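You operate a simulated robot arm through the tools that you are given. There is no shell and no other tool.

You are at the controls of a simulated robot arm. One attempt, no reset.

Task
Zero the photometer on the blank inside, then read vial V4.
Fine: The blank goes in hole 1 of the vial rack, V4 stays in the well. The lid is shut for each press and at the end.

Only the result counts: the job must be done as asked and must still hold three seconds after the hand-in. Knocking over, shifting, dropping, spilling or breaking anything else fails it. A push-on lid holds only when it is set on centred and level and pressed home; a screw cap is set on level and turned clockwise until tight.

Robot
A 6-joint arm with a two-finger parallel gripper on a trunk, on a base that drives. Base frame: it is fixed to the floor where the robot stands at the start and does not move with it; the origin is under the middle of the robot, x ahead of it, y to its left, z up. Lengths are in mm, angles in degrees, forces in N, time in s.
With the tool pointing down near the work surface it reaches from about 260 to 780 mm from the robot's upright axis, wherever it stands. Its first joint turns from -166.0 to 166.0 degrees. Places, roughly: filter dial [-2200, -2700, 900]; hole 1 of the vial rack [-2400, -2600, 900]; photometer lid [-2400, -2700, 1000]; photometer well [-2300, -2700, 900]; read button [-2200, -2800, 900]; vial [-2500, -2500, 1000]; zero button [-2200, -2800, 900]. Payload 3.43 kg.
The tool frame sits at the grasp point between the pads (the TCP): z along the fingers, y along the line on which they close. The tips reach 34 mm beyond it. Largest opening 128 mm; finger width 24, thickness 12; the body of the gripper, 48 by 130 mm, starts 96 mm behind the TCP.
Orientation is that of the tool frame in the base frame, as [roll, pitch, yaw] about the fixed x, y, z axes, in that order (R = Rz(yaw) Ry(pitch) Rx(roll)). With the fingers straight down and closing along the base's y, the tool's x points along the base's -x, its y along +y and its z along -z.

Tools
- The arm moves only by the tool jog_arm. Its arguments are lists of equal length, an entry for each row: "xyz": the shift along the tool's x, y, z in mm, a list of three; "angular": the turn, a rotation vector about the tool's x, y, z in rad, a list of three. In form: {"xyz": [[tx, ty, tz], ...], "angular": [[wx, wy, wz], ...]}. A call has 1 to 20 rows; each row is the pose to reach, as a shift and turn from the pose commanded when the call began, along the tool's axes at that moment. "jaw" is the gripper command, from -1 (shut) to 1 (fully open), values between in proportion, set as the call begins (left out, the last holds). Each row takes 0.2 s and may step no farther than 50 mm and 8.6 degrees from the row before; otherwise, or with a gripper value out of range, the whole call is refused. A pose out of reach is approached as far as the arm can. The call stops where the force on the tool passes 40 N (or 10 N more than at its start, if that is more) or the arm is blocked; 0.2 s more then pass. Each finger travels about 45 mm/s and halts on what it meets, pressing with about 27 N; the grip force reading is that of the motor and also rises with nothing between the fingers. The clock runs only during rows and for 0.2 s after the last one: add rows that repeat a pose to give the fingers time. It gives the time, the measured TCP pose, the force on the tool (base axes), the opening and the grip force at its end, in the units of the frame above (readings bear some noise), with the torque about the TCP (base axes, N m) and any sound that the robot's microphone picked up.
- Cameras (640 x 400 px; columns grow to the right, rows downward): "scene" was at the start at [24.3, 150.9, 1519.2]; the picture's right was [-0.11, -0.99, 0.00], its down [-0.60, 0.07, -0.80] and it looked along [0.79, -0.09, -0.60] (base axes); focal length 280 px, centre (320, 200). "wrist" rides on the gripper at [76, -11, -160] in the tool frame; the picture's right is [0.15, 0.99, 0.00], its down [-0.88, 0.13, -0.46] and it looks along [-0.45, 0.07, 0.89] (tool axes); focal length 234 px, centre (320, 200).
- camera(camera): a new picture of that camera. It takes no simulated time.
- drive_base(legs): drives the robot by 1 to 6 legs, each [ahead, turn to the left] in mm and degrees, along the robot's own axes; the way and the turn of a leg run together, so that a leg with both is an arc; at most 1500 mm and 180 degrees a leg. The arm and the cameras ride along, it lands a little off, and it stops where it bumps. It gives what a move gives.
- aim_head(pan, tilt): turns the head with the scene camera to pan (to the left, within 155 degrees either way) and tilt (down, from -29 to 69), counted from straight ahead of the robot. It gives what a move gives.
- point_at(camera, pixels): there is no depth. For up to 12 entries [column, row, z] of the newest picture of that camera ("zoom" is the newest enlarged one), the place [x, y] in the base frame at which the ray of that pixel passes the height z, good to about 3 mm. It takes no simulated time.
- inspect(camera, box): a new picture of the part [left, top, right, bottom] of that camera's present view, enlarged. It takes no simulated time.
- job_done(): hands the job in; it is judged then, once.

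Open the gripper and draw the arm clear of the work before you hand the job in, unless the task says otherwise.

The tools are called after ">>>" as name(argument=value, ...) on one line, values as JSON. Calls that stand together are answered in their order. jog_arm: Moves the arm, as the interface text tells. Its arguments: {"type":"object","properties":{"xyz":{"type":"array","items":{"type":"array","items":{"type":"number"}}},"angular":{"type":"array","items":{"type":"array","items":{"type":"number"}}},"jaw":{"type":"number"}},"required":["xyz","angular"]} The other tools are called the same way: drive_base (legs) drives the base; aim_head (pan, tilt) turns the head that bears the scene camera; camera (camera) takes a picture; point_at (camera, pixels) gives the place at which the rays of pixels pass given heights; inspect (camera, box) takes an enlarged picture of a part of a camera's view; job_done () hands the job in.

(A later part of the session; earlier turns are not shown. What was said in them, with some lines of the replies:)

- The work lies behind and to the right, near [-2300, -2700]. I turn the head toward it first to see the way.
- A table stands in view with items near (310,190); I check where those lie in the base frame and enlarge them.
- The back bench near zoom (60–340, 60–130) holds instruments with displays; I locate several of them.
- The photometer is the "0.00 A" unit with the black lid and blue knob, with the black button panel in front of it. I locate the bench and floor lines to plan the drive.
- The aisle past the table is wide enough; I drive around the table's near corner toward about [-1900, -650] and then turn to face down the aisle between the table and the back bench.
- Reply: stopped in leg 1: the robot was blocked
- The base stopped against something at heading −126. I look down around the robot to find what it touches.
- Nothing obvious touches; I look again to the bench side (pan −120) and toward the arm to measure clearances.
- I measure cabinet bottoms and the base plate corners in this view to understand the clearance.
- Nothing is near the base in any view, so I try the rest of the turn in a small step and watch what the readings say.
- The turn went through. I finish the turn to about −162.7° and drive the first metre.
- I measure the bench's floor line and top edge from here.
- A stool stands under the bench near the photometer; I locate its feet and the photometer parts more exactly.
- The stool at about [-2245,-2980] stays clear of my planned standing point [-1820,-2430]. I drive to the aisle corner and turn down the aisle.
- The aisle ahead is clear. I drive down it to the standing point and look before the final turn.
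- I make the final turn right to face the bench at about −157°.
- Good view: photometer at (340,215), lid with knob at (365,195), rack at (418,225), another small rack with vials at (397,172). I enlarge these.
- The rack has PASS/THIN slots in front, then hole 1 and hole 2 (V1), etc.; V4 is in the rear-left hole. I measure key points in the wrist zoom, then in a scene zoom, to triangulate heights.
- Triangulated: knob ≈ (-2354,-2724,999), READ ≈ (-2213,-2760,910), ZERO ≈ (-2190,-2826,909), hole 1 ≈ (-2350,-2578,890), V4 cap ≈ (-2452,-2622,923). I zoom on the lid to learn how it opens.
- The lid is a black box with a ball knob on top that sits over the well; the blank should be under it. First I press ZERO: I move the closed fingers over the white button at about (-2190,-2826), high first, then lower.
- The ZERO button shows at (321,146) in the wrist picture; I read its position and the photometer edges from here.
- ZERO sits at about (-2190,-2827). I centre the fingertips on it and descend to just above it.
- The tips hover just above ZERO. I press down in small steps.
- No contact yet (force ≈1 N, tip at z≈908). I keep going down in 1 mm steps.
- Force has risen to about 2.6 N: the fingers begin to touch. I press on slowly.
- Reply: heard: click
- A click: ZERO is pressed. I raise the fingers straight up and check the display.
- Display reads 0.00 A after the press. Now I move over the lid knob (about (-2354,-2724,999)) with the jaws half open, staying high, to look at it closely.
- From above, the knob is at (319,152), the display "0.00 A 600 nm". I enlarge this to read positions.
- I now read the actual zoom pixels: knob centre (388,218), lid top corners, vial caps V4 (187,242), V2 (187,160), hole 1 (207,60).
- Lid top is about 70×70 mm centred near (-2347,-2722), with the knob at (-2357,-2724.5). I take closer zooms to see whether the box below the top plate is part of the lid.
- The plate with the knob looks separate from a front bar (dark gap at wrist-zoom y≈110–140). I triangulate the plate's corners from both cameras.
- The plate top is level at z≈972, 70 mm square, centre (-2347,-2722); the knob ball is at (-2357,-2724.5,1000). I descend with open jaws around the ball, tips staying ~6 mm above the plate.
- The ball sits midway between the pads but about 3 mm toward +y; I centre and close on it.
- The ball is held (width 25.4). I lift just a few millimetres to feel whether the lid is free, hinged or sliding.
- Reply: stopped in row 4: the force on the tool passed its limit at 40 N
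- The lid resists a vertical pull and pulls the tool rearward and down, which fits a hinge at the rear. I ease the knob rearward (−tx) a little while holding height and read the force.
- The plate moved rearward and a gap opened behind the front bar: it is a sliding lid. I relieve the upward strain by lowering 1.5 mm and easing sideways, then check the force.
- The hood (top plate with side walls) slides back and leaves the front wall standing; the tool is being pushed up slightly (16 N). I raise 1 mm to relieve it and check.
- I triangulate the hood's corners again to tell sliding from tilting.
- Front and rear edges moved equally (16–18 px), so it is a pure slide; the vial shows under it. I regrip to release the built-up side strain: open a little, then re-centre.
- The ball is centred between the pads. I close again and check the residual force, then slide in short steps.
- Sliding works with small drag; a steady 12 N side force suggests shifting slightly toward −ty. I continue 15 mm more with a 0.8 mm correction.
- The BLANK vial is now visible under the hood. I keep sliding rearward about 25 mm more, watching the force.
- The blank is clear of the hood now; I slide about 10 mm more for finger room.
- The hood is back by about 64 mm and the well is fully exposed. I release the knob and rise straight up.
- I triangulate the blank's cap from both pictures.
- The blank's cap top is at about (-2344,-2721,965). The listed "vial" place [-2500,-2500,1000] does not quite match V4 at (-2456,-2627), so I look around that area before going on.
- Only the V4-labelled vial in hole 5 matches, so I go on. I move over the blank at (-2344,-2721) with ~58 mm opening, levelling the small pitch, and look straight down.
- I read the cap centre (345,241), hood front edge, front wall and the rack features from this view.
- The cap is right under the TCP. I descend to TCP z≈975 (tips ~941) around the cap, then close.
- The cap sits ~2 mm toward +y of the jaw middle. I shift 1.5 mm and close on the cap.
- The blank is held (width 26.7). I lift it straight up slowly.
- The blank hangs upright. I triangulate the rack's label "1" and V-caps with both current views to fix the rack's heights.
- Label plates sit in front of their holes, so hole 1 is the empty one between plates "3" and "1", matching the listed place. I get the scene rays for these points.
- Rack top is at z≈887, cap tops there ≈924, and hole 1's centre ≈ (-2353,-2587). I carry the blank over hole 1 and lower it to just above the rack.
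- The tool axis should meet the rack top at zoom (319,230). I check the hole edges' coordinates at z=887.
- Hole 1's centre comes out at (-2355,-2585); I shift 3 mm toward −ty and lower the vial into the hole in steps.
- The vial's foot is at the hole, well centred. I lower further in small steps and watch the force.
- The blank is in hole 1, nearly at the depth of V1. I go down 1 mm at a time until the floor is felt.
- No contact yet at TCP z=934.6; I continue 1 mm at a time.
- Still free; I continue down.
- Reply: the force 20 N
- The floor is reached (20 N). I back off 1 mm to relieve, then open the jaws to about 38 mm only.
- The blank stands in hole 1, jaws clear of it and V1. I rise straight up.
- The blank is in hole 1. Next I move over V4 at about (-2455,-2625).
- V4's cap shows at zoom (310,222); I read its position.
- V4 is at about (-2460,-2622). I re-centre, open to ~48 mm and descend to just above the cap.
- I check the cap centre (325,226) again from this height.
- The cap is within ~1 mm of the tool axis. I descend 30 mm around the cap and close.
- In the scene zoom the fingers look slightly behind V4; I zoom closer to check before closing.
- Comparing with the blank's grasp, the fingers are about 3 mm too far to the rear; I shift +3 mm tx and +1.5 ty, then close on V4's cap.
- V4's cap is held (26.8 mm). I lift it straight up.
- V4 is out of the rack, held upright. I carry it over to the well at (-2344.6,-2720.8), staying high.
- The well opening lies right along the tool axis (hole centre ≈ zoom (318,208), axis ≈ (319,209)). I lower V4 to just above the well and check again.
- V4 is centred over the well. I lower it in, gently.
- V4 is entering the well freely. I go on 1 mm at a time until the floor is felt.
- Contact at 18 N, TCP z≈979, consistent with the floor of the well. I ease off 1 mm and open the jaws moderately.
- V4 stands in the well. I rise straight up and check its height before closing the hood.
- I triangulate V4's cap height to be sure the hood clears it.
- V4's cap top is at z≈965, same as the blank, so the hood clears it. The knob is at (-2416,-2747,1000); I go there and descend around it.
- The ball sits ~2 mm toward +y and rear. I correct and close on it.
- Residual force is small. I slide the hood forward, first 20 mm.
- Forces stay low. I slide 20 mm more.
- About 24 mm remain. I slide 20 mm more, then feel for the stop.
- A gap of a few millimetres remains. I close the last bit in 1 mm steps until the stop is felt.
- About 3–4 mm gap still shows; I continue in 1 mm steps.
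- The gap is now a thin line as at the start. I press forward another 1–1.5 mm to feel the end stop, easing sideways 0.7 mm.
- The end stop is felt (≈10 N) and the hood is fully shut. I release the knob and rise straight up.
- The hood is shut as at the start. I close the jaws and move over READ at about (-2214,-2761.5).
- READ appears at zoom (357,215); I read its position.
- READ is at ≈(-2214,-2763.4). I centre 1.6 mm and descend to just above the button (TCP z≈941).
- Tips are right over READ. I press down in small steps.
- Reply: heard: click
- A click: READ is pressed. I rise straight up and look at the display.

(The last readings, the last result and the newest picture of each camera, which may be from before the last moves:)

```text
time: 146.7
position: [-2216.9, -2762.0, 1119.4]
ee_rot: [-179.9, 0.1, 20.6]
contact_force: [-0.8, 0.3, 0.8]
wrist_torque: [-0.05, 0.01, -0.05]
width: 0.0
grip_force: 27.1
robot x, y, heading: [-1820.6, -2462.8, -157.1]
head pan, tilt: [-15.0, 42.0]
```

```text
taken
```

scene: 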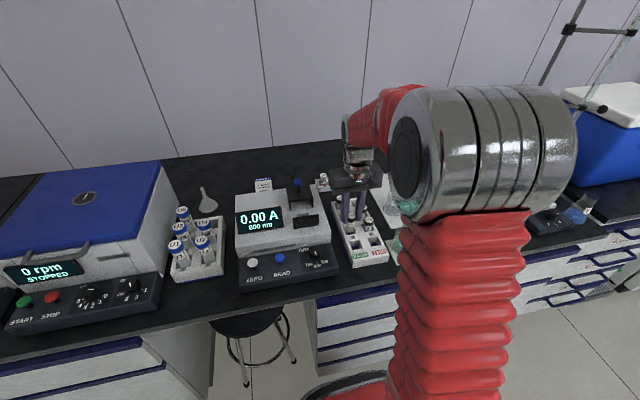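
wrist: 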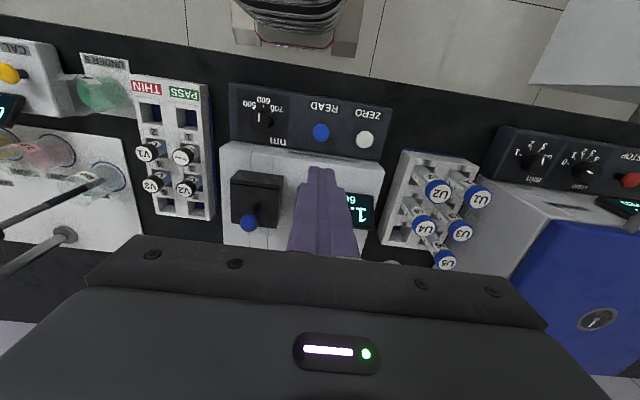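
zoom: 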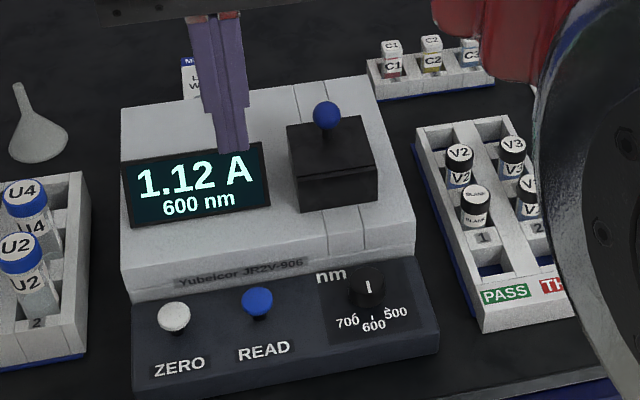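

The display reads 1.12 A at 600 nm with the hood shut. I open the gripper and draw the arm up and back from the work.

>>> jog_arm(xyz=[[0, 0, -30], [0, 0, -70], [30, 0, -75], [60, 0, -75], [90, 0, -75], [90, 0, -75]], angular=[[0, 0, 0], [0, 0, 0], [0, 0, 0], [0, 0, 0], [0, 0, 0], [0, 0, 0]], jaw=0.5)

>>> camera(camera="scene")

>>> inspect(camera="scene", box=[270, 170, 330, 230])

>>> camera(camera="wrist")

```text
time: 148.1
position: [-2127.4, -2730.6, 1198.3]
ee_rot: [-179.9, 0.1, 20.6]
contact_force: [-0.2, 0.2, -0.4]
wrist_torque: [0.02, -0.01, -0.01]
width: 96.1
grip_force: 0.1
robot x, y, heading: [-1822.0, -2463.3, -157.0]
head pan, tilt: [-15.0, 42.0]
```

```text
taken
```

scene: 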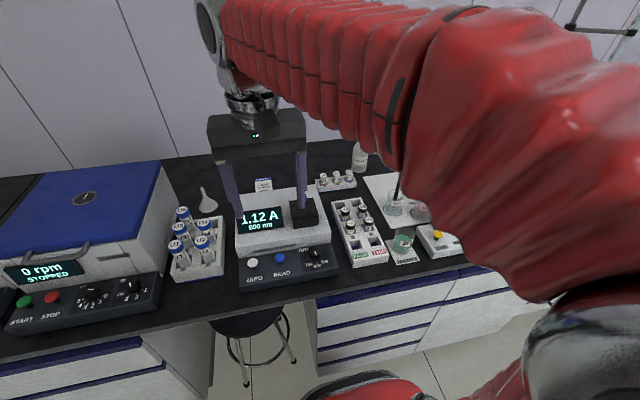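

```text
6.67 times, centred on (300, 200) of scene
```

zoom: 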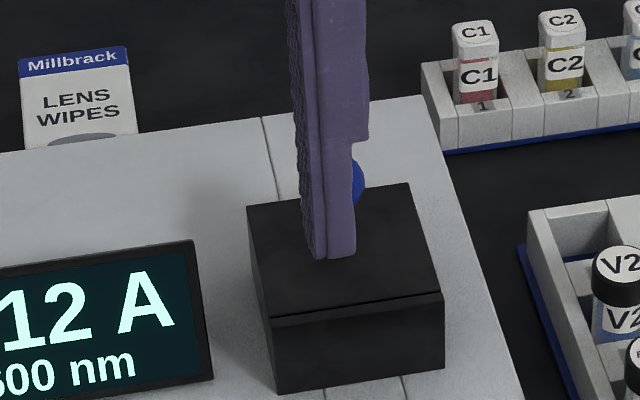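

```text
taken
```

wrist: 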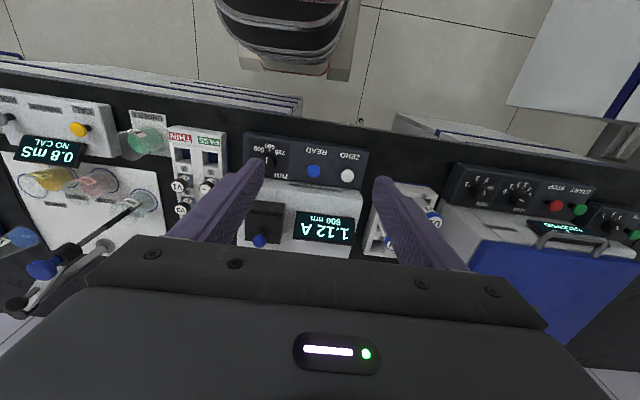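

The hood is shut, V4 is in the well, the blank is in hole 1, the display shows 1.12 A, and the arm is clear with the gripper open. I hand the job in.

>>> job_done()

```text
The job is handed in.
```

The photometer is zeroed on the blank, and vial V4 reads **1.12 A at 600 nm**. I have handed the job in; no verdict has come back yet.

- **Zero:** I pressed ZERO with the blank in the well and the lid shut. It clicked and the display stayed at 0.00 A, which it already showed before the press.
- **Vials:** The blank now stands in hole 1 of the rack, and V4 stays in the well.
- **Read:** I slid the lid shut against its stop, then pressed READ. It clicked and the display changed to 1.12 A.
- **End state:** The lid is shut, the gripper is open and the arm is clear of the work.

- **Lid pull:** The lid turned out to slide rather than lift. My first upward pull on its knob hit the 40 N limit before I found that out. It moved freely afterwards.
- **Base stop:** The base reported being blocked once while turning at the start, far from the bench. I saw nothing near it, and the turn went through on the next try.

I saw nothing knocked over or shifted.
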